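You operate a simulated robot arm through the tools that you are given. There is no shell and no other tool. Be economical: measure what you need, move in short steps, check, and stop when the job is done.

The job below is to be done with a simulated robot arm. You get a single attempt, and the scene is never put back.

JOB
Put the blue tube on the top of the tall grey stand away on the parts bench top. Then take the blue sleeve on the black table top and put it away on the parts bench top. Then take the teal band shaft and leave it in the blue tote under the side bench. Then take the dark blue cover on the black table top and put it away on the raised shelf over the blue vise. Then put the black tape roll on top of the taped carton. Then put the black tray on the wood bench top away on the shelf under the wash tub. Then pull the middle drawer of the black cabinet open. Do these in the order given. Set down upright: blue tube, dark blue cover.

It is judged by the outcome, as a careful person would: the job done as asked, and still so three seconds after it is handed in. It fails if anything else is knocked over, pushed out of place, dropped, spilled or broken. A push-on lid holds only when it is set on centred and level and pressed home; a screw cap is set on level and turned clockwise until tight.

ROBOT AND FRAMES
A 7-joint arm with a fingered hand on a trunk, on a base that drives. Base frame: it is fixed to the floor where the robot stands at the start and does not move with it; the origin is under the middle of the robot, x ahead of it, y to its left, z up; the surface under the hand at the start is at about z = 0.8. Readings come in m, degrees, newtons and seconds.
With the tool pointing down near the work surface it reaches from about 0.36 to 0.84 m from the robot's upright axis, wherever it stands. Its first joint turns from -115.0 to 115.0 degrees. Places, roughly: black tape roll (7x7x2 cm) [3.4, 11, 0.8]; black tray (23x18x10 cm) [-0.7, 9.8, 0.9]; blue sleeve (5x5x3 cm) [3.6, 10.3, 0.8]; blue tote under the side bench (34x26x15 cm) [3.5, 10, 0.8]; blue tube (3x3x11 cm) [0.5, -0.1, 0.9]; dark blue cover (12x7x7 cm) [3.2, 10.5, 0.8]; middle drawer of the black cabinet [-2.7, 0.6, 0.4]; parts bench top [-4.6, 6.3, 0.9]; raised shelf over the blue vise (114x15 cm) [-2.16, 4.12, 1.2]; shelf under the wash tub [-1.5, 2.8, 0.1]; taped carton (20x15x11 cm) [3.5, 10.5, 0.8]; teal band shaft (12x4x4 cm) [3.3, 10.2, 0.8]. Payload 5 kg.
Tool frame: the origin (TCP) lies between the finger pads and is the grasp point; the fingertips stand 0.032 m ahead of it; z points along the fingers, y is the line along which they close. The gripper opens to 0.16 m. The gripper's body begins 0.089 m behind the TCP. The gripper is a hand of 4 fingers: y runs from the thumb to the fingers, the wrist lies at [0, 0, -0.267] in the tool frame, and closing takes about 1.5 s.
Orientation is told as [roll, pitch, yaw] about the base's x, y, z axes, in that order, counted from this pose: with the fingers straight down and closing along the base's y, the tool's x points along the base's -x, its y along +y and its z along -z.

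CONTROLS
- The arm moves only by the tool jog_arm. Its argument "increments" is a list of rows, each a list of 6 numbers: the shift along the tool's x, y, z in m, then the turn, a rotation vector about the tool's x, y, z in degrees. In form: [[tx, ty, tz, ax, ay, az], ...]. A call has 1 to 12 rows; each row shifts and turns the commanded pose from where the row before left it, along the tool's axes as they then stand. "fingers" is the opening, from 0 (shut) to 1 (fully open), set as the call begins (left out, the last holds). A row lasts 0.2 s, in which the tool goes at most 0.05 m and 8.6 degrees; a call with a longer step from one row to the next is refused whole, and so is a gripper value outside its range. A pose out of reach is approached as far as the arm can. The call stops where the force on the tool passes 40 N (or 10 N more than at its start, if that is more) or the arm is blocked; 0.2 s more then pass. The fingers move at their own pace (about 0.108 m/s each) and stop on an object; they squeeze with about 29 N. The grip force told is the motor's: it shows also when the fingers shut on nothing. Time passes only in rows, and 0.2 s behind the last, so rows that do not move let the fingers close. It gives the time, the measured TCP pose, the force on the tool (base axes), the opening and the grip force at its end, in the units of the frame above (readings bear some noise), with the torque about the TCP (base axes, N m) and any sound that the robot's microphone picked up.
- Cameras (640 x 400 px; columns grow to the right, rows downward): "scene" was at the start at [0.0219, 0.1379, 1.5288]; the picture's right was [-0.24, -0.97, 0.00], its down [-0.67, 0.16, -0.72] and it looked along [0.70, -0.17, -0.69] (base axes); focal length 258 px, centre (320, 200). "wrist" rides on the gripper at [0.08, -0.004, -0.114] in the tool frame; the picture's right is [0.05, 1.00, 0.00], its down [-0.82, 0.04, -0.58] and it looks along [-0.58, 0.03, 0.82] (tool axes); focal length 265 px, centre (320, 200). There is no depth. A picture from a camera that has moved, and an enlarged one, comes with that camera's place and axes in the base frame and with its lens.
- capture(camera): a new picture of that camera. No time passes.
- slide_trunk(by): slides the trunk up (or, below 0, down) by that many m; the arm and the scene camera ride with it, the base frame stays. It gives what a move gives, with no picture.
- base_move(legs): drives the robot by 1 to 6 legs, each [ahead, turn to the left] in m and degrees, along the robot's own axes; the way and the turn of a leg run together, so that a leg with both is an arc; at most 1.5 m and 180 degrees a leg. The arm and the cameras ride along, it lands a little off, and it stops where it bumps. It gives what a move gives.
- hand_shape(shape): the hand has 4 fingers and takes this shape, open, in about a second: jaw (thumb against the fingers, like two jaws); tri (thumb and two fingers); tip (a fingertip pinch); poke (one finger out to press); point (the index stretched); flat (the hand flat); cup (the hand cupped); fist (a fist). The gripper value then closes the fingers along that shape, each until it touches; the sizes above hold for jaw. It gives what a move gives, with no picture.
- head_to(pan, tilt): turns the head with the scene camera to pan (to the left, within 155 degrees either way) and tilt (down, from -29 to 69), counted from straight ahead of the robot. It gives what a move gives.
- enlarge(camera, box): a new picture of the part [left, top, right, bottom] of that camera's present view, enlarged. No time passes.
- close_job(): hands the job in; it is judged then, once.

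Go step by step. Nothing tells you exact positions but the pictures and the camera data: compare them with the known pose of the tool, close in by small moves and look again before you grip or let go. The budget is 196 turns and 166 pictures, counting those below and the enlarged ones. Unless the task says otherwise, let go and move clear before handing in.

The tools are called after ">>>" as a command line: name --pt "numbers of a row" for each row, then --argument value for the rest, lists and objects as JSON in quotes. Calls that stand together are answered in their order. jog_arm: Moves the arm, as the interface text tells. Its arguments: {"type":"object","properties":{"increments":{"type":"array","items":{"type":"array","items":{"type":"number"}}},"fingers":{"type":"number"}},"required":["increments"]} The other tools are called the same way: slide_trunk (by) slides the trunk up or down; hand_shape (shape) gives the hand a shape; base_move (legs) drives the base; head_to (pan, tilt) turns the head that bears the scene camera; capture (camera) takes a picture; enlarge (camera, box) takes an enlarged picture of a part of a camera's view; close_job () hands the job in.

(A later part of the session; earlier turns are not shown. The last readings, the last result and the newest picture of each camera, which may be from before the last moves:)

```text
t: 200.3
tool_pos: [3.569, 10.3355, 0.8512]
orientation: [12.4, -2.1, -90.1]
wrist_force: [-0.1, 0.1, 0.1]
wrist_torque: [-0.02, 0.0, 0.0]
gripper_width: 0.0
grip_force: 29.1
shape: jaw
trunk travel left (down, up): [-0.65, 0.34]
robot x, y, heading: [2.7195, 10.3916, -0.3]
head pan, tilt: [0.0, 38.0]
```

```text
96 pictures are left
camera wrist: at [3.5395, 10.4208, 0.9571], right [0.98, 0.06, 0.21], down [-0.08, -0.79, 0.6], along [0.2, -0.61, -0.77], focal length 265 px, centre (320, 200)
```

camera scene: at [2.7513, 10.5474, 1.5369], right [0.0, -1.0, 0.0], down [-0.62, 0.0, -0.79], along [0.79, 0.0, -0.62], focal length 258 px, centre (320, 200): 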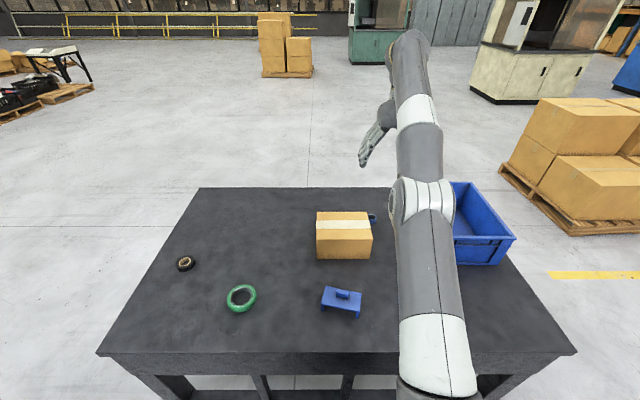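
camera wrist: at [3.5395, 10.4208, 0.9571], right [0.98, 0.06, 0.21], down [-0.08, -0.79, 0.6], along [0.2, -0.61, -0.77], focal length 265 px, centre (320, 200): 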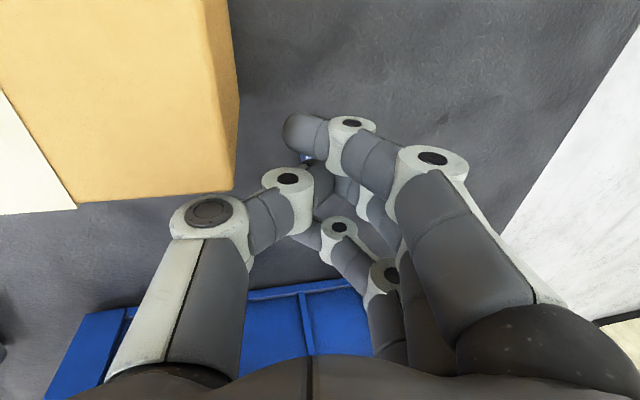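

The fingers closed above the sleeve: triangulating gives its top at z≈0.775 and centre (3.59, 10.32), so the table top is near 0.75. I reopen, adjust and go lower.

>>> jog_arm --pt "0 0 0 0 0 0" --pt "0 0 0 0 0 0" --pt "0 0 0 0 0 0" --pt "-0.013 0.0127 0.0028 0 0 0" --pt "0 -0.005 0.0235 0 0 0" --pt "0 -0.0025 0.012 0 0 0" --pt "0 -0.0013 0.006 0 0 0" --pt "0 0 0 0 0 0" --fingers 0.5

>>> capture --camera "wrist"

```text
t: 202.1
tool_pos: [3.5828, 10.3222, 0.8094]
orientation: [12.3, -2.1, -90.1]
wrist_force: [0.8, 0.1, 0.1]
wrist_torque: [0.01, 0.0, -0.01]
gripper_width: 0.0796
grip_force: 0.2
shape: jaw
trunk travel left (down, up): [-0.65, 0.34]
robot x, y, heading: [2.7261, 10.3915, -0.4]
head pan, tilt: [0.0, 38.0]
```

```text
95 pictures are left
camera wrist: at [3.5525, 10.4076, 0.9146], right [0.98, 0.06, 0.21], down [-0.08, -0.79, 0.6], along [0.2, -0.6, -0.77], focal length 265 px, centre (320, 200)
```

wrist: 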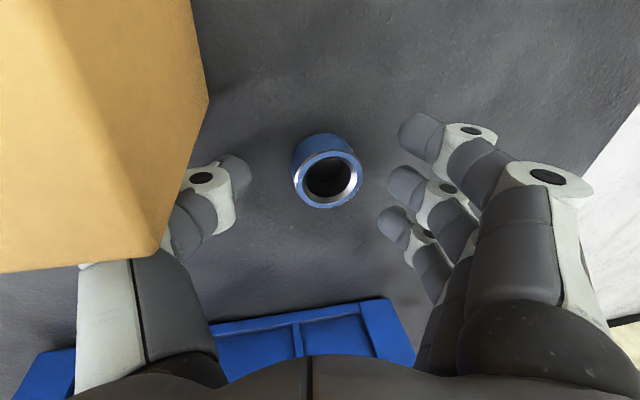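

>>> jog_arm --pt "0 -0.0008 0.006 0 0 0" --pt "0 0 0.004 0 0 0" --pt "0 0 0 0 0 0"

>>> jog_arm --pt "0 0 0 0 0 0" --pt "0 0 0 0 0 0" --pt "0 0 0 0 0 0" --pt "0 0 0 0 0 0" --pt "0 0 0 0 0 0" --fingers 0

>>> capture --camera "wrist"

```text
t: 202.9
tool_pos: [3.5839, 10.3211, 0.8037]
orientation: [12.7, -2.0, -90.1]
wrist_force: [-4.5, 1.0, 28.3]
wrist_torque: [0.22, 1.68, -0.03]
gripper_width: 0.079
grip_force: 0.0
shape: jaw
trunk travel left (down, up): [-0.65, 0.34]
robot x, y, heading: [2.7202, 10.388, -0.4]
head pan, tilt: [0.0, 38.0]
```

```text
t: 204.1
tool_pos: [3.5806, 10.3206, 0.7981]
orientation: [12.2, -2.1, -90.1]
wrist_force: [-5.0, -1.0, 11.4]
wrist_torque: [0.05, 0.24, 0.0]
gripper_width: 0.0277
grip_force: 28.6
shape: jaw
trunk travel left (down, up): [-0.65, 0.34]
robot x, y, heading: [2.7257, 10.3862, -0.0]
head pan, tilt: [0.0, 38.0]
```

```text
94 pictures are left
camera wrist: at [3.5523, 10.4064, 0.9046], right [0.98, 0.06, 0.21], down [-0.08, -0.79, 0.6], along [0.2, -0.61, -0.77], focal length 265 px, centre (320, 200)
```

wrist: 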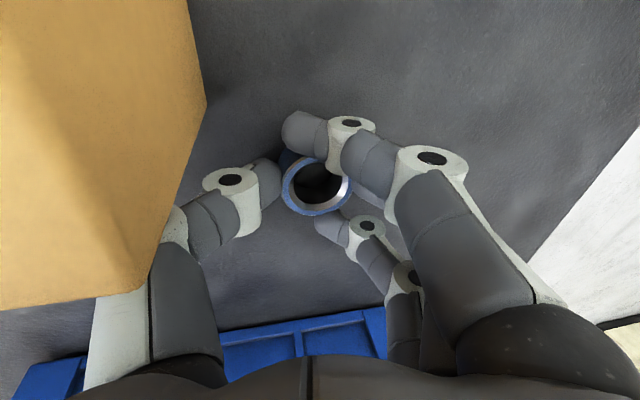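

The sleeve is caged and gripped. I lift it straight up.

>>> jog_arm --pt "0 0.004 -0.018 0 0 0" --pt "0 0.0085 -0.039 0 0 0" --pt "0 0.0085 -0.039 0 0 0" --pt "0 0.0085 -0.039 0 0 0" --pt "0 -0.03 -0.039 0 0 0" --pt "0 -0.03 -0.039 0 0 0" --pt "0 -0.03 -0.039 0 0 0" --pt "0 -0.04 -0.02 0 0 0" --pt "0 -0.04 -0.02 0 0 0" --pt "0 -0.04 -0.02 0 0 0" --pt "0 -0.04 -0.02 0 0 0" --pt "0 0 0 0 0 0"

>>> capture --camera "wrist"

```text
t: 206.7
tool_pos: [3.2962, 10.3312, 1.0744]
orientation: [12.4, -2.1, -90.1]
wrist_force: [-0.8, 0.2, -1.1]
wrist_torque: [0.04, -0.01, 0.03]
gripper_width: 0.0259
grip_force: 29.6
shape: jaw
trunk travel left (down, up): [-0.65, 0.34]
robot x, y, heading: [2.724, 10.3898, -0.1]
head pan, tilt: [0.0, 38.0]
```

```text
93 pictures are left
camera wrist: at [3.2665, 10.416, 1.1812], right [0.98, 0.06, 0.21], down [-0.08, -0.79, 0.6], along [0.2, -0.61, -0.77], focal length 265 px, centre (320, 200)
```

wrist: 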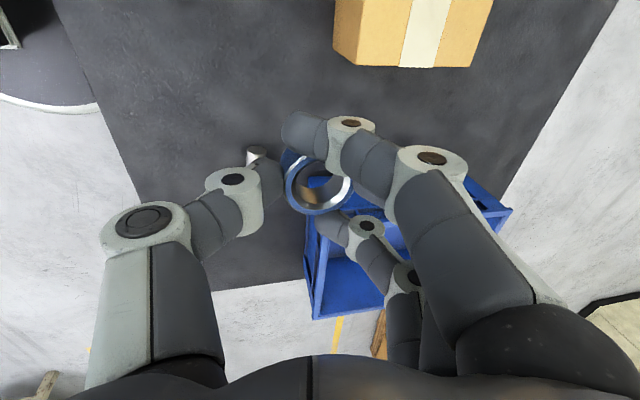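

The sleeve is held. I drive back toward the parts bench.

>>> base_move --legs '[[-0.5, 0], [0, -140], [1.35, 0], [1.31, 0], [0, 50]]'

```text
t: 230.2
tool_pos: [0.1488, 8.0948, 1.0744]
orientation: [12.3, -2.0, -179.1]
wrist_force: [-0.6, 0.4, -1.3]
wrist_torque: [-0.01, -0.02, -0.01]
gripper_width: 0.0252
grip_force: 28.9
shape: jaw
trunk travel left (down, up): [-0.65, 0.34]
robot x, y, heading: [0.1982, 8.6688, -89.4]
head pan, tilt: [0.0, 38.0]
```

>>> base_move --legs '[[1.5, 0], [1.63, 0], [0, -90.6]]'

```text
refused: 1.63 is not a number from -1.5 to 1.5
```

>>> base_move --legs '[[1.5, 0], [1.5, 0], [0.14, 0], [0, -90.6], [1.5, 0], [1.5, 0]]'

```text
t: 263.5
tool_pos: [-3.2858, 5.6837, 1.0748]
orientation: [12.2, -2.0, 87.5]
wrist_force: [-0.7, -0.5, -1.8]
wrist_torque: [0.01, -0.01, 0.02]
gripper_width: 0.0252
grip_force: 29.5
shape: jaw
trunk travel left (down, up): [-0.65, 0.34]
robot x, y, heading: [-2.7143, 5.6005, 177.2]
head pan, tilt: [0.0, 38.0]
```

>>> base_move --legs '[[0.4, 0], [0, -57.7], [1.28, 0], [0, 60]]'

>>> head_to --pan -5 --tilt 42

>>> capture --camera "scene"

>>> capture --camera "wrist"

```text
t: 277.1
tool_pos: [-4.3283, 6.7616, 1.0743]
orientation: [12.2, -2.1, 90.2]
wrist_force: [0.8, -0.1, -1.3]
wrist_torque: [-0.01, 0.01, -0.01]
gripper_width: 0.0245
grip_force: 28.7
shape: jaw
trunk travel left (down, up): [-0.65, 0.34]
robot x, y, heading: [-3.7528, 6.7047, -180.1]
head pan, tilt: [0.0, 38.0]
```

```text
t: 277.7
tool_pos: [-4.3277, 6.7619, 1.0747]
orientation: [12.3, -2.2, 90.3]
wrist_force: [1.0, -0.4, -1.6]
wrist_torque: [0.02, -0.02, -0.01]
gripper_width: 0.0247
grip_force: 29.1
shape: jaw
trunk travel left (down, up): [-0.65, 0.34]
robot x, y, heading: [-3.7565, 6.7052, -179.5]
head pan, tilt: [-5.0, 42.0]
```

```text
92 pictures are left
camera scene: at [-3.7761, 6.5593, 1.5312], right [0.09, 1.0, 0.0], down [0.67, -0.06, -0.74], along [-0.74, 0.06, -0.67], focal length 258 px, centre (320, 200)
```

scene: 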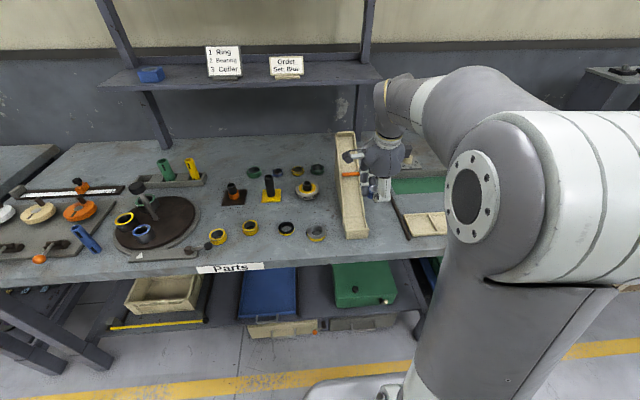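

```text
91 pictures are left
camera wrist: at [-4.3004, 6.679, 1.1813], right [-0.98, -0.06, 0.21], down [0.08, 0.79, 0.6], along [-0.21, 0.6, -0.77], focal length 265 px, centre (320, 200)
```

wrist: 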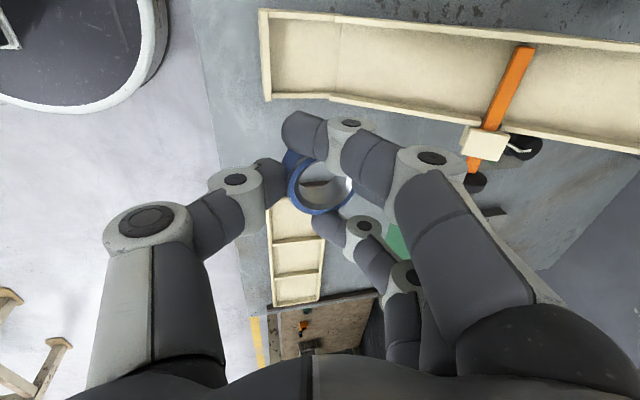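

The tube still stands. There is a free gap between the tan chute and the tan tray at about (-4.36, 6.83). I bring the sleeve over it and lower.

>>> jog_arm --pt "-0.034 0.0115 0.0025 0 0 0" --pt "-0.034 0.0115 0.0025 0 0 0" --pt "0 -0.009 0.041 0 0 0" --pt "0 -0.009 0.041 0 0 0" --pt "0 -0.0065 0.029 0 0 0" --pt "0 0 0 0 0 0"

>>> capture --camera "wrist"

>>> enlarge --camera "scene" --box '[320, 130, 480, 250]'

```text
t: 279.1
tool_pos: [-4.3509, 6.8361, 0.9646]
orientation: [12.4, -2.0, 90.3]
wrist_force: [-0.1, -0.3, -0.9]
wrist_torque: [-0.04, 0.04, 0.01]
gripper_width: 0.0245
grip_force: 28.7
shape: jaw
trunk travel left (down, up): [-0.65, 0.34]
robot x, y, heading: [-3.7556, 6.7078, -179.8]
head pan, tilt: [-5.0, 42.0]
```

```text
90 pictures are left
camera wrist: at [-4.3239, 6.752, 1.0698], right [-0.98, -0.06, 0.21], down [0.08, 0.79, 0.6], along [-0.21, 0.6, -0.77], focal length 265 px, centre (320, 200)
```

wrist: 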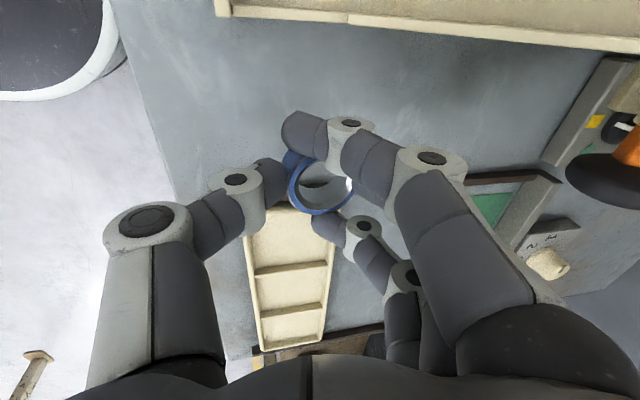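

```text
3.33 times, centred on (400, 190) of scene
camera zoom: at [-3.7761, 6.5593, 1.5312], right [0.09, 1.0, 0.0], down [0.67, -0.06, -0.74], along [-0.74, 0.06, -0.67], focal length 861 px, centre (53, 233)
```

zoom: 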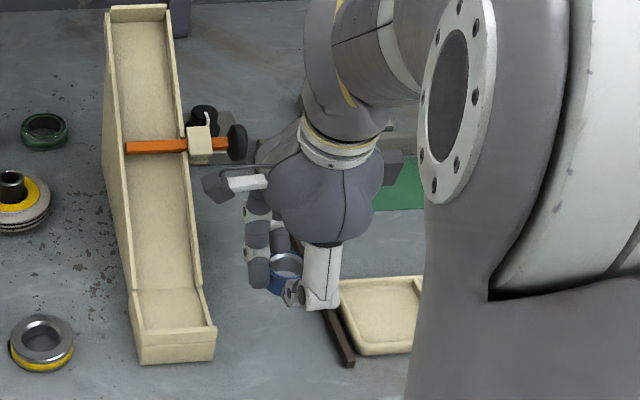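

>>> jog_arm --pt "0 -0.0065 0.029 0 0 0" --pt "0 -0.003 0.014 0 0 0" --pt "0 -0.001 0.005 0 0 0" --pt "0 -0.001 0.005 0 0 0" --pt "0 0 0 0 0 0"

>>> capture --camera "wrist"

```text
t: 280.3
tool_pos: [-4.352, 6.8371, 0.9087]
orientation: [12.3, -2.1, 90.3]
wrist_force: [0.9, 0.3, 4.0]
wrist_torque: [-0.05, 0.05, -0.03]
gripper_width: 0.0247
grip_force: 29.5
shape: jaw
trunk travel left (down, up): [-0.65, 0.34]
robot x, y, heading: [-3.7558, 6.7084, -179.9]
head pan, tilt: [-5.0, 42.0]
```

```text
88 pictures are left
camera wrist: at [-4.3243, 6.7534, 1.0155], right [-0.98, -0.06, 0.21], down [0.08, 0.79, 0.6], along [-0.21, 0.6, -0.77], focal length 265 px, centre (320, 200)
```

wrist: 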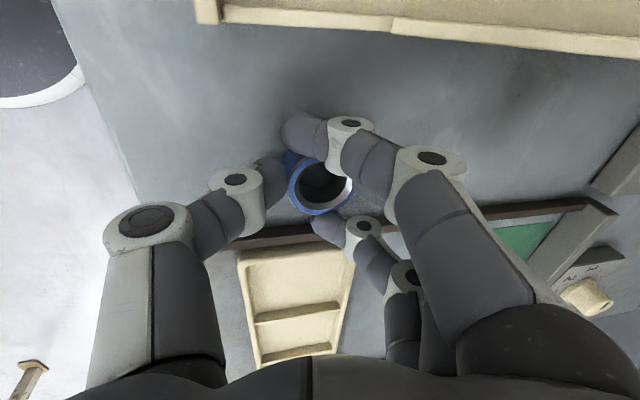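

Contact just begins; I lower 2 mm more and open, then lift clear.

>>> jog_arm --pt "0 -0.0005 0.002 0 0 0" --pt "0 0 0 0 0 0" --pt "0 0 0 0 0 0"

>>> jog_arm --pt "0 0 0 0 0 0" --pt "0 0 0 0 0 0" --pt "0 0 0 0 0 0" --pt "0 0.004 -0.02 0 0 0" --pt "0 0.008 -0.04 0 0 0" --pt "0 0.008 -0.04 0 0 0" --pt "0 0 -0.04 0 0 0" --pt "0 0 0 0 0 0" --fingers 0.48

>>> capture --camera "wrist"

```text
t: 281.1
tool_pos: [-4.3513, 6.8368, 0.9085]
orientation: [12.5, -2.1, 90.2]
wrist_force: [0.6, 1.6, 8.5]
wrist_torque: [-0.03, 0.14, -0.04]
gripper_width: 0.0246
grip_force: 29.0
shape: jaw
trunk travel left (down, up): [-0.65, 0.34]
robot x, y, heading: [-3.7542, 6.706, -179.8]
head pan, tilt: [-5.0, 42.0]
```

```text
t: 282.9
tool_pos: [-4.3402, 6.8296, 1.0476]
orientation: [12.3, -2.1, 90.2]
wrist_force: [-0.1, -0.3, -0.1]
wrist_torque: [0.0, -0.01, 0.02]
gripper_width: 0.0761
grip_force: 0.0
shape: jaw
trunk travel left (down, up): [-0.65, 0.34]
robot x, y, heading: [-3.7541, 6.7073, -179.9]
head pan, tilt: [-5.0, 42.0]
```

```text
87 pictures are left
camera wrist: at [-4.3125, 6.7468, 1.154], right [-0.98, -0.06, 0.21], down [0.08, 0.79, 0.6], along [-0.21, 0.6, -0.77], focal length 265 px, centre (320, 200)
```

wrist: 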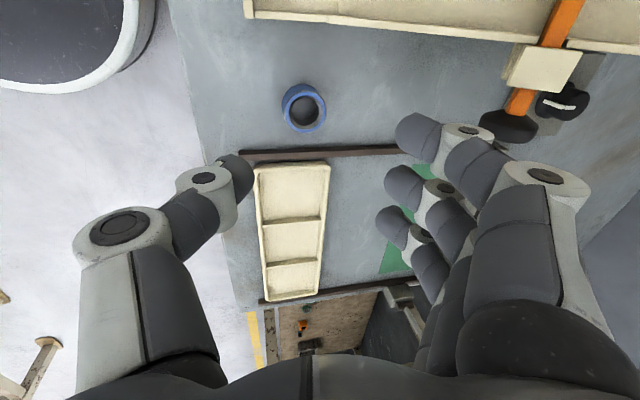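

Sleeve is set down flat on the parts bench. Next the teal band shaft: I straighten the hand and drive back to the black table.

>>> jog_arm --pt "0 -0.03 -0.02 6 0 0" --pt "0 -0.03 -0.02 6.3 0 0" --fingers 0.8

>>> base_move --legs '[[0, 120.5], [1.28, 0], [0, 59.3], [1.5, 0], [1.5, 0], [0.2, 0]]'

```text
t: 283.5
tool_pos: [-4.2746, 6.8298, 1.0773]
orientation: [0.1, -2.1, 90.3]
wrist_force: [0.2, -1.0, 0.0]
wrist_torque: [0.02, 0.01, -0.03]
gripper_width: 0.1276
grip_force: 0.1
shape: jaw
trunk travel left (down, up): [-0.65, 0.34]
robot x, y, heading: [-3.7539, 6.7099, -180.0]
head pan, tilt: [-5.0, 42.0]
```

```text
t: 312.9
tool_pos: [0.6223, 5.4906, 1.0762]
orientation: [0.1, -2.2, -89.6]
wrist_force: [0.2, -0.3, 0.4]
wrist_torque: [0.02, 0.01, 0.01]
gripper_width: 0.1278
grip_force: 0.1
shape: jaw
trunk travel left (down, up): [-0.65, 0.34]
robot x, y, heading: [0.1021, 5.6092, 0.5]
head pan, tilt: [-5.0, 42.0]
```

>>> base_move --legs '[[0, 89.5], [1.5, 0], [1.5, 0], [0, -53], [1.4, 0], [1.4, 0]]'

```text
t: 346.6
tool_pos: [2.9454, 10.3868, 1.0775]
orientation: [0.1, -2.2, -54.6]
wrist_force: [-0.1, -0.6, 0.0]
wrist_torque: [-0.03, -0.01, -0.01]
gripper_width: 0.1277
grip_force: 0.0
shape: jaw
trunk travel left (down, up): [-0.65, 0.34]
robot x, y, heading: [2.4511, 10.1855, 35.0]
head pan, tilt: [-5.0, 42.0]
```

>>> base_move --legs '[[0, -35], [0.26, 0]]'

>>> capture --camera "scene"

>>> capture --camera "wrist"

```text
t: 350.1
tool_pos: [3.2376, 10.0679, 1.0758]
orientation: [0.1, -2.1, -89.6]
wrist_force: [0.0, -0.1, -0.4]
wrist_torque: [0.0, 0.02, 0.0]
gripper_width: 0.1282
grip_force: 0.0
shape: jaw
trunk travel left (down, up): [-0.65, 0.34]
robot x, y, heading: [2.7165, 10.1869, 0.3]
head pan, tilt: [-5.0, 42.0]
```

```text
86 pictures are left
camera scene: at [2.7417, 10.3378, 1.5311], right [-0.08, -1.0, 0.0], down [-0.67, 0.06, -0.74], along [0.74, -0.06, -0.67], focal length 258 px, centre (320, 200)
```

scene: 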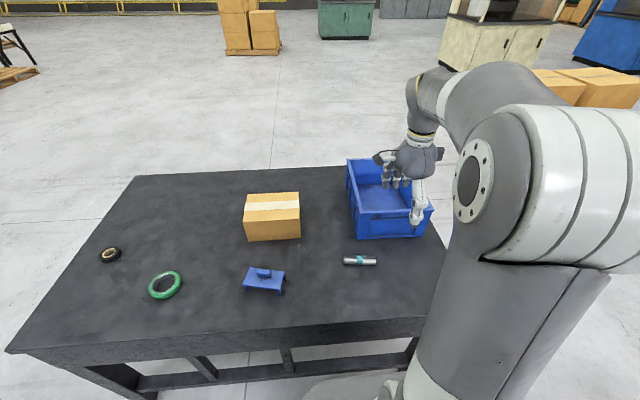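

```text
85 pictures are left
camera wrist: at [3.2317, 10.1526, 1.1871], right [1.0, 0.06, 0.0], down [0.05, -0.79, 0.61], along [0.03, -0.61, -0.8], focal length 265 px, centre (320, 200)
```

wrist: 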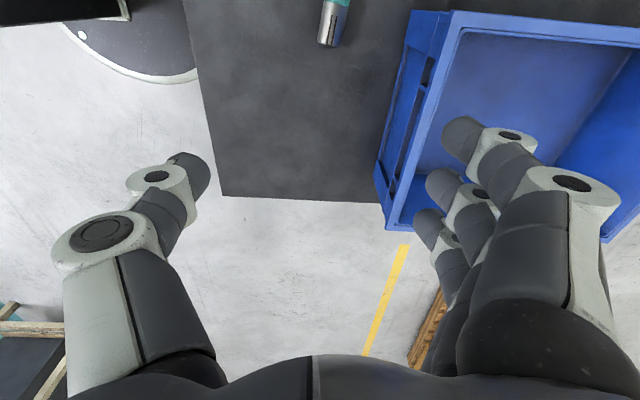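

The shaft lies along y at x≈3.25, y 10.10–10.216, just left of the tote. I move above it and descend.

>>> jog_arm --pt "0.045 0.007 0 0 0 0" --pt "0.045 0.006 0 0 2 0" --pt "0 0 0.045 0 0 0" --pt "0 0 0.045 0 0 0" --pt "0 0 0.045 0 0 0" --pt "0 0 0.045 0 0 0" --pt "0 0 0 0 0 0" --fingers 0.55

>>> capture --camera "wrist"

```text
t: 351.7
tool_pos: [3.2496, 10.1562, 0.8934]
orientation: [0.1, 0.0, -89.6]
wrist_force: [0.1, -0.6, -0.7]
wrist_torque: [0.03, 0.0, 0.0]
gripper_width: 0.0884
grip_force: 0.1
shape: jaw
trunk travel left (down, up): [-0.65, 0.34]
robot x, y, heading: [2.7179, 10.1879, 0.1]
head pan, tilt: [-5.0, 42.0]
```

```text
84 pictures are left
camera wrist: at [3.2436, 10.237, 1.0068], right [1.0, 0.06, 0.0], down [0.05, -0.81, 0.58], along [0.03, -0.58, -0.82], focal length 265 px, centre (320, 200)
```

wrist: 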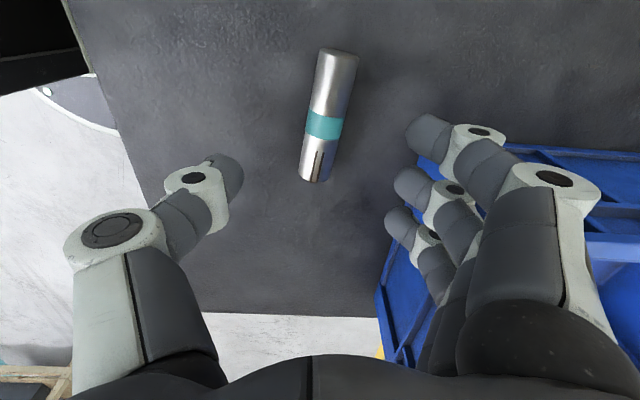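

>>> jog_arm --pt "0.002 -0.001 0.0 0 0 8" --pt "0 0 0.035 0 0 0" --pt "0 0 0.035 0 0 0" --pt "0 0 0.012 0 0 0" --pt "0 0 0 0 0 0" --fingers 0.42

>>> capture --camera "wrist"

```text
t: 352.9
tool_pos: [3.2482, 10.1579, 0.8122]
orientation: [0.0, -0.2, -97.6]
wrist_force: [-0.1, -0.4, 0.2]
wrist_torque: [0.02, 0.0, 0.03]
gripper_width: 0.0678
grip_force: 0.2
shape: jaw
trunk travel left (down, up): [-0.65, 0.34]
robot x, y, heading: [2.7196, 10.1849, 0.3]
head pan, tilt: [-5.0, 42.0]
```

```text
83 pictures are left
camera wrist: at [3.2539, 10.2397, 0.9248], right [1.0, -0.08, 0.0], down [-0.07, -0.81, 0.58], along [-0.05, -0.58, -0.82], focal length 265 px, centre (320, 200)
```

wrist: 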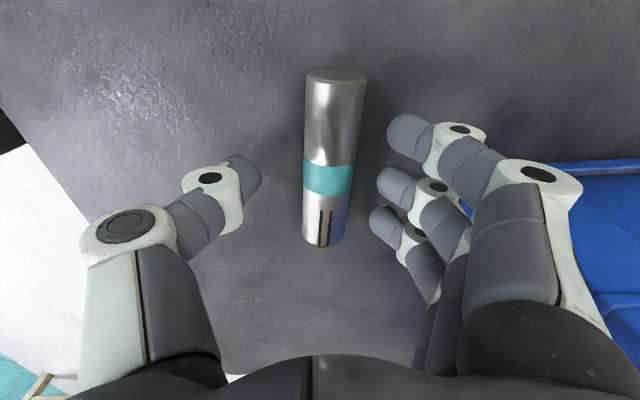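

Well aligned; I lower a few mm, close and lift.

>>> jog_arm --pt "0 0 0.006 0 0 0" --pt "0 0 0 0 0 0" --pt "0 0 0 0 0 0" --pt "0 0 0 0 0 0" --pt "0 0 0 0 0 0" --pt "0 0 -0.02 0 0 0" --pt "0 0 -0.045 0 0 0" --pt "0 0 -0.045 0 0 0" --pt "0 0 -0.045 0 0 0" --pt "0 0 -0.045 0 0 0" --pt "0 0 -0.045 0 0 0" --pt "0 0 0 0 0 0" --fingers 0

>>> capture --camera "wrist"

>>> capture --camera "scene"

```text
t: 355.5
tool_pos: [3.2472, 10.1615, 1.0527]
orientation: [0.0, -0.1, -97.6]
wrist_force: [0.5, 0.5, -3.0]
wrist_torque: [0.01, 0.01, 0.01]
gripper_width: 0.0231
grip_force: 29.2
shape: jaw
trunk travel left (down, up): [-0.65, 0.34]
robot x, y, heading: [2.7181, 10.1871, 0.2]
head pan, tilt: [-5.0, 42.0]
```

```text
82 pictures are left
camera wrist: at [3.2522, 10.2438, 1.166], right [1.0, -0.08, 0.0], down [-0.07, -0.81, 0.58], along [-0.05, -0.58, -0.82], focal length 265 px, centre (320, 200)
```

wrist: 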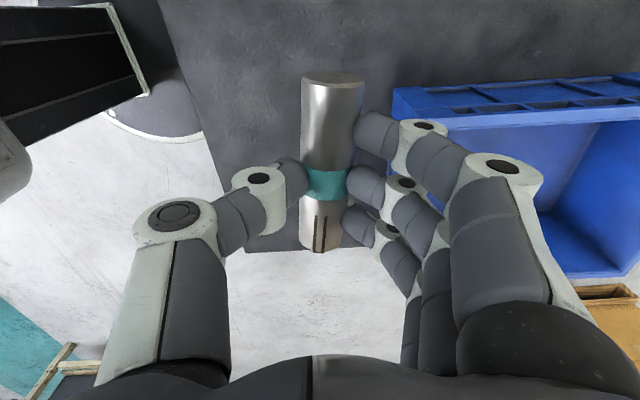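

```text
81 pictures are left
camera scene: at [2.7413, 10.3379, 1.5311], right [-0.08, -1.0, 0.0], down [-0.67, 0.06, -0.74], along [0.74, -0.06, -0.67], focal length 258 px, centre (320, 200)
```

scene: 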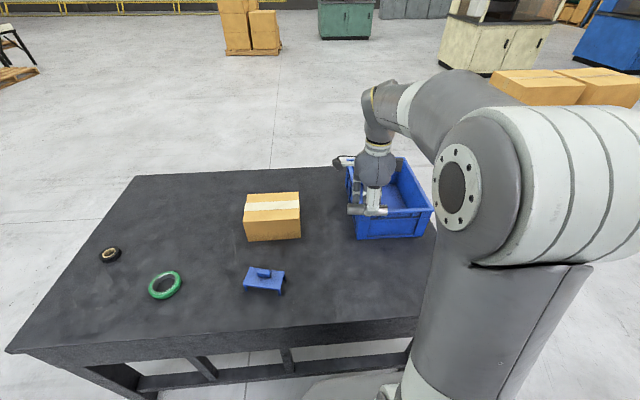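

The shaft is held. The tote spans x 3.36–3.70, y 9.88–10.15; I carry the shaft over its inside.

>>> jog_arm --pt "-0.0197 0.0418 0 0 0 0" --pt "-0.0197 0.0418 0 0 0 0" --pt "-0.0197 0.0418 0 0 0 0" --pt "-0.0197 0.0418 0 0 0 0" --pt "-0.0197 0.0418 0 0 0 0" --pt "-0.0197 0.0418 0 0 0 0" --pt "0 0 0 0 0 -7.5" --pt "0 0 0.04 0 0 0" --pt "0 0 0 0 0 0"

>>> capture --camera "wrist"

>>> capture --camera "scene"

```text
t: 357.5
tool_pos: [3.4827, 10.0101, 1.0121]
orientation: [0.1, -0.1, -90.0]
wrist_force: [0.1, -0.2, -3.5]
wrist_torque: [-0.01, 0.05, 0.02]
gripper_width: 0.0224
grip_force: 29.2
shape: jaw
trunk travel left (down, up): [-0.65, 0.34]
robot x, y, heading: [2.7201, 10.1897, 0.0]
head pan, tilt: [-5.0, 42.0]
```

```text
80 pictures are left
camera wrist: at [3.4774, 10.0902, 1.1247], right [1.0, 0.05, 0.0], down [0.04, -0.81, 0.58], along [0.03, -0.58, -0.82], focal length 265 px, centre (320, 200)
```

wrist: 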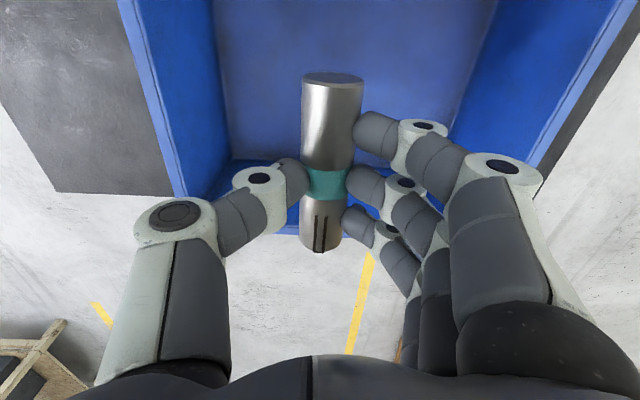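

```text
79 pictures are left
camera scene: at [2.7417, 10.3376, 1.5312], right [-0.08, -1.0, 0.0], down [-0.67, 0.06, -0.74], along [0.74, -0.06, -0.67], focal length 258 px, centre (320, 200)
```

scene: 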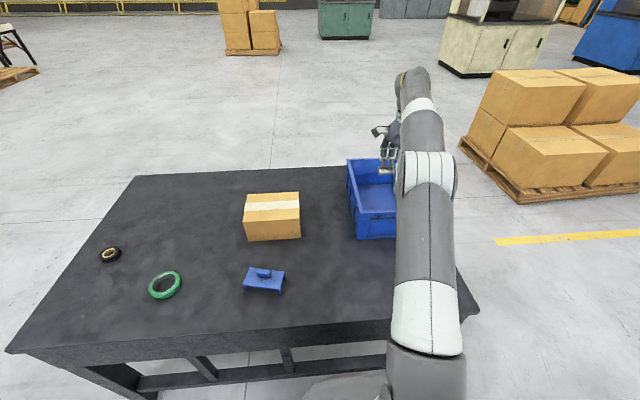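

>>> jog_arm --pt "0 0 0.045 0 0 0" --pt "0 0 0.045 0 0 0" --pt "0 0 0.045 0 0 0" --pt "0 0 0.02 0 0 0" --pt "0 0 0.02 0 0 0" --pt "0 0 0.008 0 0 0" --pt "0 0 0.006 0 0 0"

>>> capture --camera "wrist"

```text
t: 359.1
tool_pos: [3.4814, 10.0091, 0.8214]
orientation: [-0.1, -0.1, -90.0]
wrist_force: [-0.2, -1.3, -3.8]
wrist_torque: [0.02, 0.0, 0.02]
gripper_width: 0.0221
grip_force: 28.8
shape: jaw
trunk travel left (down, up): [-0.65, 0.34]
robot x, y, heading: [2.7182, 10.1888, 0.3]
head pan, tilt: [-5.0, 42.0]
```

```text
78 pictures are left
camera wrist: at [3.4768, 10.0898, 0.9338], right [1.0, 0.05, 0.0], down [0.04, -0.81, 0.58], along [0.03, -0.58, -0.82], focal length 265 px, centre (320, 200)
```

wrist: 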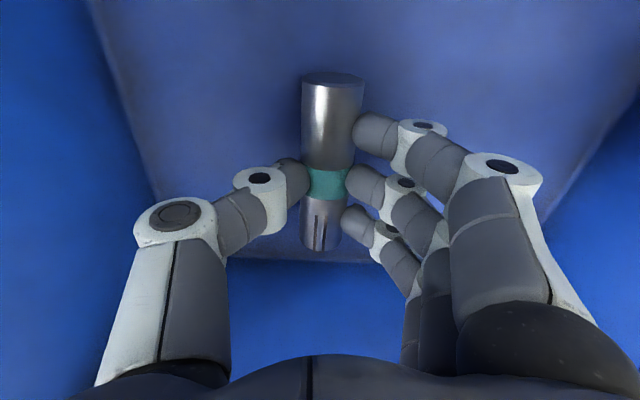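

Inside the tote with the floor just below; I creep down to contact and open, then rise.

>>> jog_arm --pt "0 0 0.004 0 0 0" --pt "0 0 0.004 0 0 0" --pt "0 0 0.004 0 0 0" --pt "0 0 0 0 0 0"

>>> jog_arm --pt "0 0 0 0 0 0" --pt "0 0 0 0 0 0" --pt "0 0 0 0 0 0" --pt "0 0 -0.02 0 0 0" --pt "0 0 -0.045 0 0 0" --pt "0 0 -0.045 0 0 0" --pt "0 0 -0.045 0 0 0" --pt "0 0 -0.045 0 0 0" --pt "0 0 -0.045 0 0 0" --pt "0 0 0 0 0 0" --fingers 0.4

>>> capture --camera "wrist"

```text
t: 360.1
tool_pos: [3.4828, 10.0086, 0.813]
orientation: [0.1, -0.1, -90.1]
wrist_force: [0.7, 0.5, 10.0]
wrist_torque: [0.01, -0.08, 0.0]
gripper_width: 0.0226
grip_force: 29.4
shape: jaw
trunk travel left (down, up): [-0.65, 0.34]
robot x, y, heading: [2.7152, 10.1906, 0.4]
head pan, tilt: [-5.0, 42.0]
```

```text
t: 362.3
tool_pos: [3.48, 10.0082, 1.0571]
orientation: [0.1, -0.2, -90.2]
wrist_force: [-1.2, 0.2, -0.9]
wrist_torque: [0.03, -0.01, -0.01]
gripper_width: 0.0634
grip_force: 0.0
shape: jaw
trunk travel left (down, up): [-0.65, 0.34]
robot x, y, heading: [2.7182, 10.1891, 0.3]
head pan, tilt: [-5.0, 42.0]
```

```text
77 pictures are left
camera wrist: at [3.4755, 10.0898, 1.1693], right [1.0, 0.05, 0.0], down [0.04, -0.81, 0.58], along [0.03, -0.58, -0.82], focal length 265 px, centre (320, 200)
```

wrist: 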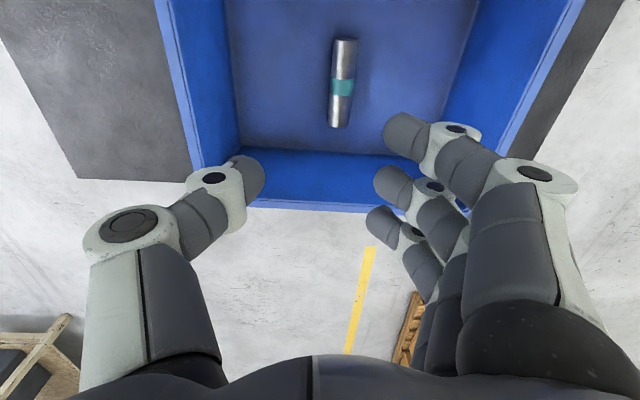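

The shaft lies in the tote. Now the dark blue cover near (3.19, 10.48); I move above it with the jaws across its 7 cm width.

>>> jog_arm --pt "0.0385 -0.0242 0 0 0 0" --pt "0.0385 -0.0242 0 0 0 0" --pt "0.0385 -0.0242 0 0 0 0" --pt "0.0385 -0.0242 0 0 0 0" --pt "0.0385 -0.0242 0 0 0 0" --pt "0.0385 -0.0242 0 0 0 0" --pt "0.0385 -0.0242 0 0 0 0" --pt "0.0385 -0.0242 0 0 0 0" --pt "0.0385 -0.0242 0 0 0 0" --pt "0.0385 -0.0242 0 0 0 0" --pt "0.0385 -0.0242 0 0 0 7.5" --pt "0.04 -0.02 0 0 0 7.5" --fingers 0.9

>>> capture --camera "wrist"

```text
t: 364.9
tool_pos: [3.2012, 10.4766, 1.0537]
orientation: [0.1, 0.0, -105.1]
wrist_force: [-0.6, 1.0, 0.2]
wrist_torque: [-0.03, -0.04, 0.01]
gripper_width: 0.1437
grip_force: 0.0
shape: jaw
trunk travel left (down, up): [-0.65, 0.34]
robot x, y, heading: [2.7195, 10.1886, -0.1]
head pan, tilt: [-5.0, 42.0]
```

```text
76 pictures are left
camera wrist: at [3.2165, 10.556, 1.1671], right [0.98, -0.21, 0.0], down [-0.17, -0.8, 0.58], along [-0.12, -0.57, -0.82], focal length 265 px, centre (320, 200)
```

wrist: 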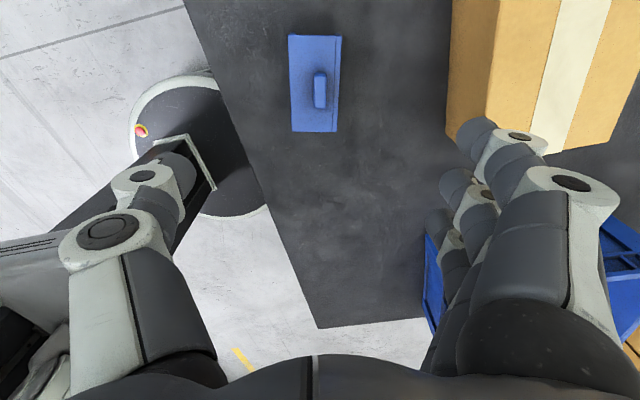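

>>> enlarge --camera "scene" --box '[200, 240, 320, 320]'

```text
5.00 times, centred on (260, 280) of scene
camera zoom: at [2.741, 10.3388, 1.5311], right [-0.08, -1.0, 0.0], down [-0.67, 0.05, -0.74], along [0.74, -0.06, -0.67], focal length 1291 px, centre (620, -200)
```

zoom: 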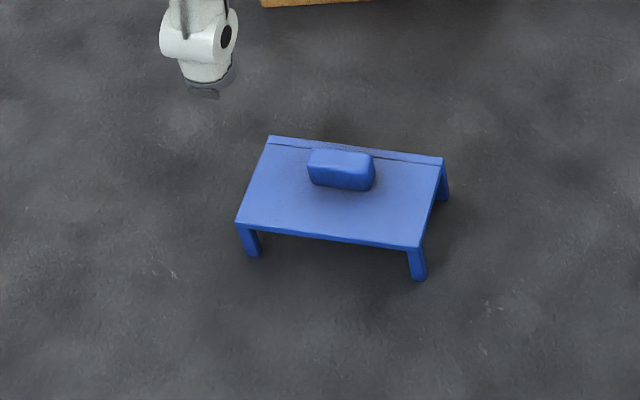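

The cover is a plate on four legs with a handle block. I will grip the plate's long edges. I descend around it.

>>> jog_arm --pt "0.0035 -0.006 0.03 0 0 0" --pt "0 0 0.045 0 0 0" --pt "0 0 0.045 0 0 0" --pt "0 0 0.045 0 0 0" --pt "0 0 0 0 0 0"

>>> capture --camera "wrist"

```text
t: 366.1
tool_pos: [3.1956, 10.4785, 0.8891]
orientation: [0.1, -0.2, -105.1]
wrist_force: [-0.2, -0.1, -0.4]
wrist_torque: [-0.03, 0.0, -0.02]
gripper_width: 0.1439
grip_force: 0.1
shape: jaw
trunk travel left (down, up): [-0.65, 0.34]
robot x, y, heading: [2.716, 10.1865, 0.3]
head pan, tilt: [-5.0, 42.0]
```

```text
74 pictures are left
camera wrist: at [3.212, 10.5588, 1.0016], right [0.98, -0.21, 0.0], down [-0.17, -0.8, 0.58], along [-0.12, -0.57, -0.82], focal length 265 px, centre (320, 200)
```

wrist: 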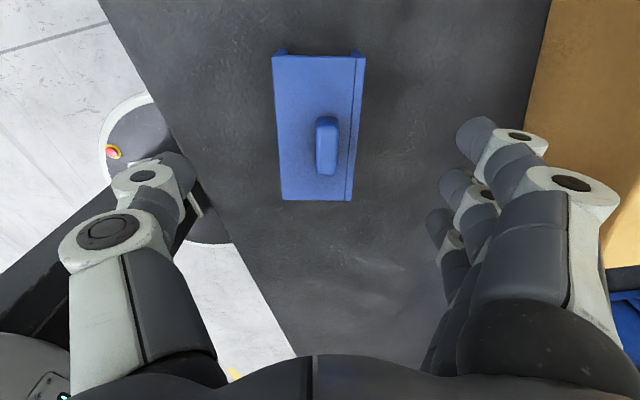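

>>> jog_arm --pt "0.006 0 0.03 0 0 0" --pt "0 0 0.035 0 0 0" --pt "0 0 0.018 0 0 0" --pt "0 0 0 0 0 0" --pt "0 0 0 0 0 0" --fingers 0.7

>>> capture --camera "wrist"

```text
t: 367.3
tool_pos: [3.2007, 10.4852, 0.8063]
orientation: [0.0, -0.1, -105.1]
wrist_force: [-0.1, -0.4, 0.4]
wrist_torque: [0.01, 0.0, -0.04]
gripper_width: 0.1124
grip_force: 0.1
shape: jaw
trunk travel left (down, up): [-0.65, 0.34]
robot x, y, heading: [2.717, 10.1883, 0.2]
head pan, tilt: [-5.0, 42.0]
```

```text
73 pictures are left
camera wrist: at [3.2147, 10.5651, 0.9202], right [0.98, -0.21, 0.0], down [-0.17, -0.8, 0.58], along [-0.12, -0.57, -0.82], focal length 265 px, centre (320, 200)
```

wrist: 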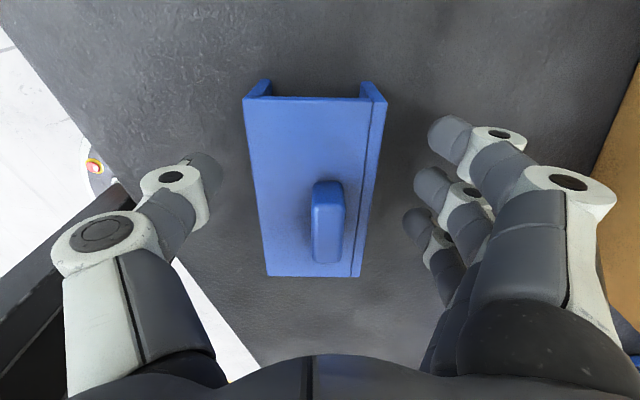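

>>> jog_arm --pt "0 0 0 0 0 0" --pt "0 0 0 0 0 0" --pt "0 0 0 0 0 0" --pt "0 0 0 0 0 0" --pt "0 0 0 0 0 0" --fingers 0

>>> capture --camera "wrist"

```text
t: 368.5
tool_pos: [3.1999, 10.4859, 0.807]
orientation: [0.0, -0.1, -105.0]
wrist_force: [0.9, -0.1, -0.7]
wrist_torque: [0.05, 0.0, -0.01]
gripper_width: 0.0124
grip_force: 28.6
shape: jaw
trunk travel left (down, up): [-0.65, 0.34]
robot x, y, heading: [2.7156, 10.1918, 0.2]
head pan, tilt: [-5.0, 42.0]
```

```text
72 pictures are left
camera wrist: at [3.2148, 10.5651, 0.9202], right [0.98, -0.21, 0.0], down [-0.17, -0.8, 0.58], along [-0.12, -0.57, -0.82], focal length 265 px, centre (320, 200)
```

wrist: 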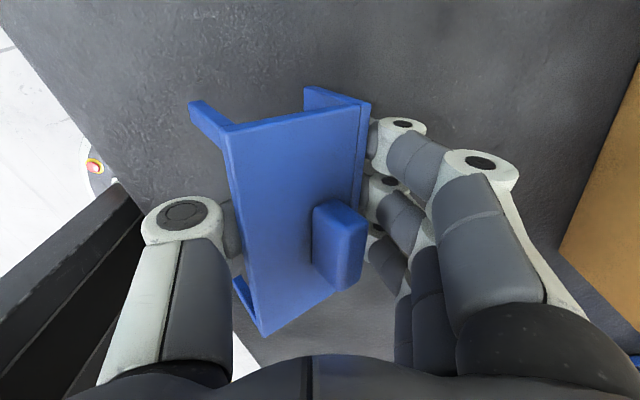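

The fingers slid under the plate and tipped it. I reopen to let it settle back on its legs, then grip its handle instead.

>>> jog_arm --pt "0 0 0 0 0 0" --pt "0 0 0 0 0 0" --pt "0 0 0 0 0 0" --pt "0 0 0 0 0 0" --pt "0 0 0 0 0 0" --fingers 0.75

>>> jog_arm --pt "0 0 -0.03 0 0 0" --pt "0 0 -0.04 0 0 0" --pt "0 0 0 0 0 0"

>>> capture --camera "wrist"

```text
t: 369.7
tool_pos: [3.1981, 10.4851, 0.8077]
orientation: [0.0, -0.1, -105.1]
wrist_force: [0.2, -0.1, 0.0]
wrist_torque: [0.0, -0.03, -0.01]
gripper_width: 0.1198
grip_force: 0.2
shape: jaw
trunk travel left (down, up): [-0.65, 0.34]
robot x, y, heading: [2.7158, 10.1855, -0.0]
head pan, tilt: [-5.0, 42.0]
```

```text
t: 370.5
tool_pos: [3.1973, 10.4855, 0.8765]
orientation: [0.0, -0.1, -105.1]
wrist_force: [0.9, 0.2, 0.9]
wrist_torque: [0.01, 0.0, -0.04]
gripper_width: 0.1201
grip_force: 0.0
shape: jaw
trunk travel left (down, up): [-0.65, 0.34]
robot x, y, heading: [2.7164, 10.1908, 0.4]
head pan, tilt: [-5.0, 42.0]
```

```text
71 pictures are left
camera wrist: at [3.2129, 10.5655, 0.9894], right [0.98, -0.21, 0.0], down [-0.17, -0.8, 0.58], along [-0.12, -0.57, -0.82], focal length 265 px, centre (320, 200)
```

wrist: 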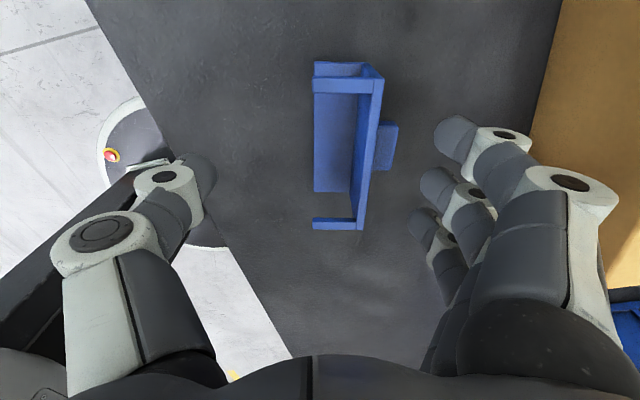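

The cover has rolled onto its side, handle pointing away (+x). I will grip it across plate and handle, tilt it back about 60° so it settles on its legs, then take it by the handle.

>>> jog_arm --pt "-0.0046 0.0427 0 0 0 -3" --pt "0 0 0.03 0 0 0" --pt "0 0 0.03 0 0 0" --pt "0 0 0 0 0 0" --fingers 0.6

>>> capture --camera "wrist"

```text
t: 371.5
tool_pos: [3.2379, 10.471, 0.818]
orientation: [0.0, 0.0, -102.0]
wrist_force: [-0.6, 0.3, -0.3]
wrist_torque: [-0.01, 0.01, -0.02]
gripper_width: 0.0965
grip_force: 0.1
shape: jaw
trunk travel left (down, up): [-0.65, 0.34]
robot x, y, heading: [2.7155, 10.1909, 0.0]
head pan, tilt: [-5.0, 42.0]
```

```text
70 pictures are left
camera wrist: at [3.2498, 10.5507, 0.9301], right [0.99, -0.16, 0.0], down [-0.13, -0.81, 0.58], along [-0.09, -0.57, -0.82], focal length 265 px, centre (320, 200)
```

wrist: 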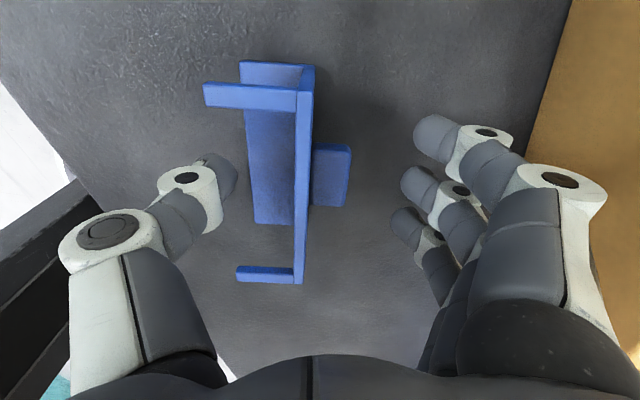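

>>> jog_arm --pt "0 0 0.008 0 0 0" --pt "0 0 0 0 0 0" --pt "0 0 0 0 0 0" --pt "0 0 0 0 0 0" --pt "0 0 0 0 0 0" --pt "0 0 0 0 0 0" --fingers 0

>>> capture --camera "wrist"

```text
t: 372.9
tool_pos: [3.2372, 10.4706, 0.8096]
orientation: [-0.1, -0.1, -102.1]
wrist_force: [0.1, 0.1, -0.4]
wrist_torque: [-0.01, -0.02, 0.01]
gripper_width: 0.0155
grip_force: 29.1
shape: jaw
trunk travel left (down, up): [-0.65, 0.34]
robot x, y, heading: [2.7181, 10.1883, 0.5]
head pan, tilt: [-5.0, 42.0]
```

```text
69 pictures are left
camera wrist: at [3.25, 10.5506, 0.9222], right [0.99, -0.16, 0.0], down [-0.13, -0.81, 0.58], along [-0.09, -0.57, -0.82], focal length 265 px, centre (320, 200)
```

wrist: 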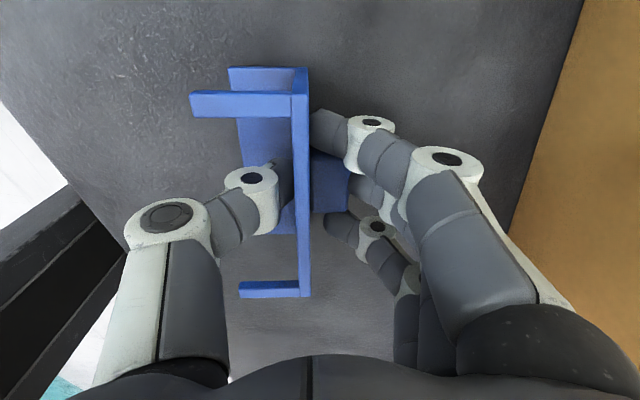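

A firm grip: thumb inside, fingers around the handle. I can carry it so and tilt it upright at the shelf. I lift and bring it close.

>>> jog_arm --pt "0 0 -0.04 0 0 0" --pt "0 0 -0.045 0 0 0" --pt "0 0 -0.045 0 0 0" --pt "0 0 -0.045 0 0 0" --pt "0 0 -0.045 0 0 0" --pt "0 0 -0.045 0 0 0" --pt "-0.04 0 0 0 0 0" --pt "-0.04 0 0 0 0 0" --pt "-0.04 0 0 0 0 0" --pt "0 0 0 0 0 0"

>>> capture --camera "wrist"

>>> base_move --legs '[[-0.45, 0], [0, -143], [1.35, 0], [1.3, 0]]'

```text
t: 375.1
tool_pos: [3.2128, 10.3523, 1.0738]
orientation: [0.0, -0.1, -102.0]
wrist_force: [0.4, -0.3, -1.3]
wrist_torque: [-0.01, 0.01, 0.01]
gripper_width: 0.0151
grip_force: 29.2
shape: jaw
trunk travel left (down, up): [-0.65, 0.34]
robot x, y, heading: [2.7138, 10.1832, 0.3]
head pan, tilt: [-5.0, 42.0]
```

```text
68 pictures are left
camera wrist: at [3.2241, 10.4323, 1.1873], right [0.99, -0.16, 0.0], down [-0.13, -0.81, 0.58], along [-0.09, -0.57, -0.82], focal length 265 px, centre (320, 200)
```

wrist: 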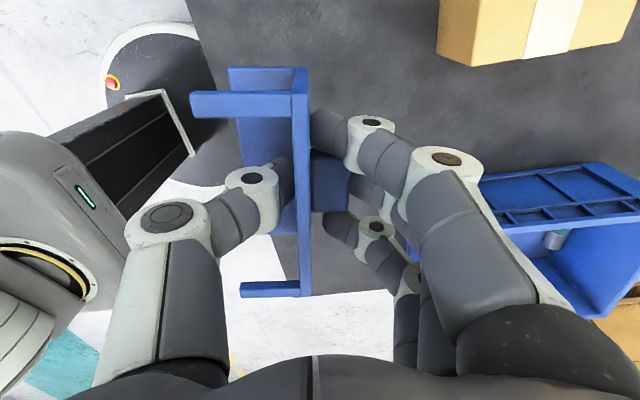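

```text
t: 396.3
tool_pos: [-0.2557, 8.3004, 1.0755]
orientation: [0.0, -0.1, 110.8]
wrist_force: [-0.4, -0.7, -1.2]
wrist_torque: [0.0, 0.03, 0.02]
gripper_width: 0.0143
grip_force: 28.9
shape: jaw
trunk travel left (down, up): [-0.65, 0.34]
robot x, y, heading: [0.0707, 8.706, -146.5]
head pan, tilt: [-5.0, 42.0]
```

>>> base_move --legs '[[0, 56.5], [1.5, 0], [1.5, 0], [0.2, 0], [0, -90], [1.5, 0]]'

>>> head_to --pan 50 --tilt 22

>>> capture --camera "scene"

```text
t: 425.4
tool_pos: [-1.8632, 5.3026, 1.0752]
orientation: [0.0, -0.1, 78.2]
wrist_force: [-0.2, -0.8, -0.5]
wrist_torque: [0.01, -0.01, 0.03]
gripper_width: 0.0141
grip_force: 29.0
shape: jaw
trunk travel left (down, up): [-0.65, 0.34]
robot x, y, heading: [-1.3665, 5.4679, -179.4]
head pan, tilt: [-5.0, 42.0]
```

```text
t: 426.6
tool_pos: [-1.8639, 5.3032, 1.0739]
orientation: [0.0, -0.2, 78.2]
wrist_force: [-0.2, -0.4, -0.7]
wrist_torque: [-0.02, 0.02, -0.01]
gripper_width: 0.014
grip_force: 28.9
shape: jaw
trunk travel left (down, up): [-0.65, 0.34]
robot x, y, heading: [-1.3694, 5.4673, -179.6]
head pan, tilt: [50.0, 22.0]
```

```text
67 pictures are left
camera scene: at [-1.3642, 5.2424, 1.5622], right [-0.77, 0.64, 0.0], down [0.24, 0.29, -0.93], along [-0.59, -0.72, -0.38], focal length 258 px, centre (320, 200)
```

scene: 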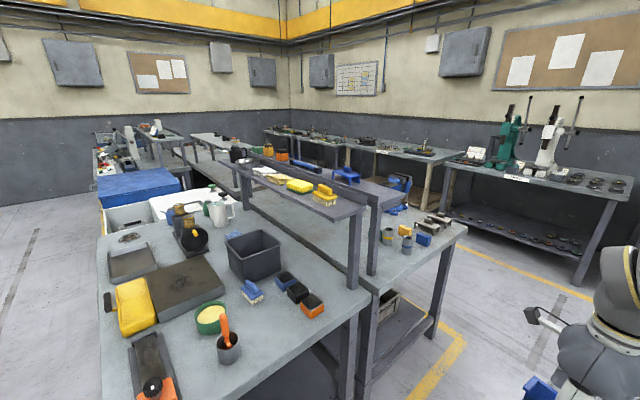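

>>> enlarge --camera "scene" --box '[220, 130, 440, 270]'

```text
2.86 times, centred on (330, 200) of scene
camera zoom: at [-1.3642, 5.2424, 1.5622], right [-0.77, 0.64, 0.0], down [0.24, 0.29, -0.93], along [-0.59, -0.72, -0.38], focal length 738 px, centre (291, 200)
```

zoom: 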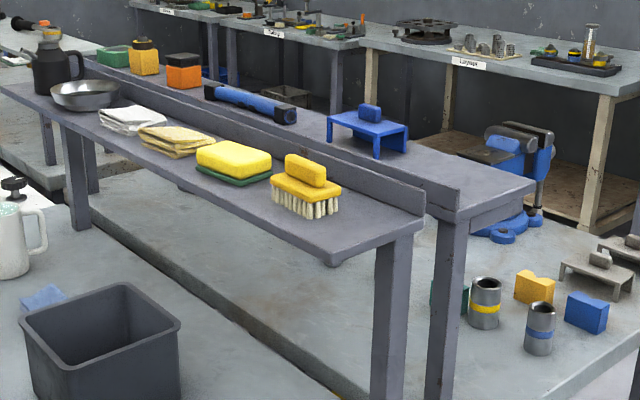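

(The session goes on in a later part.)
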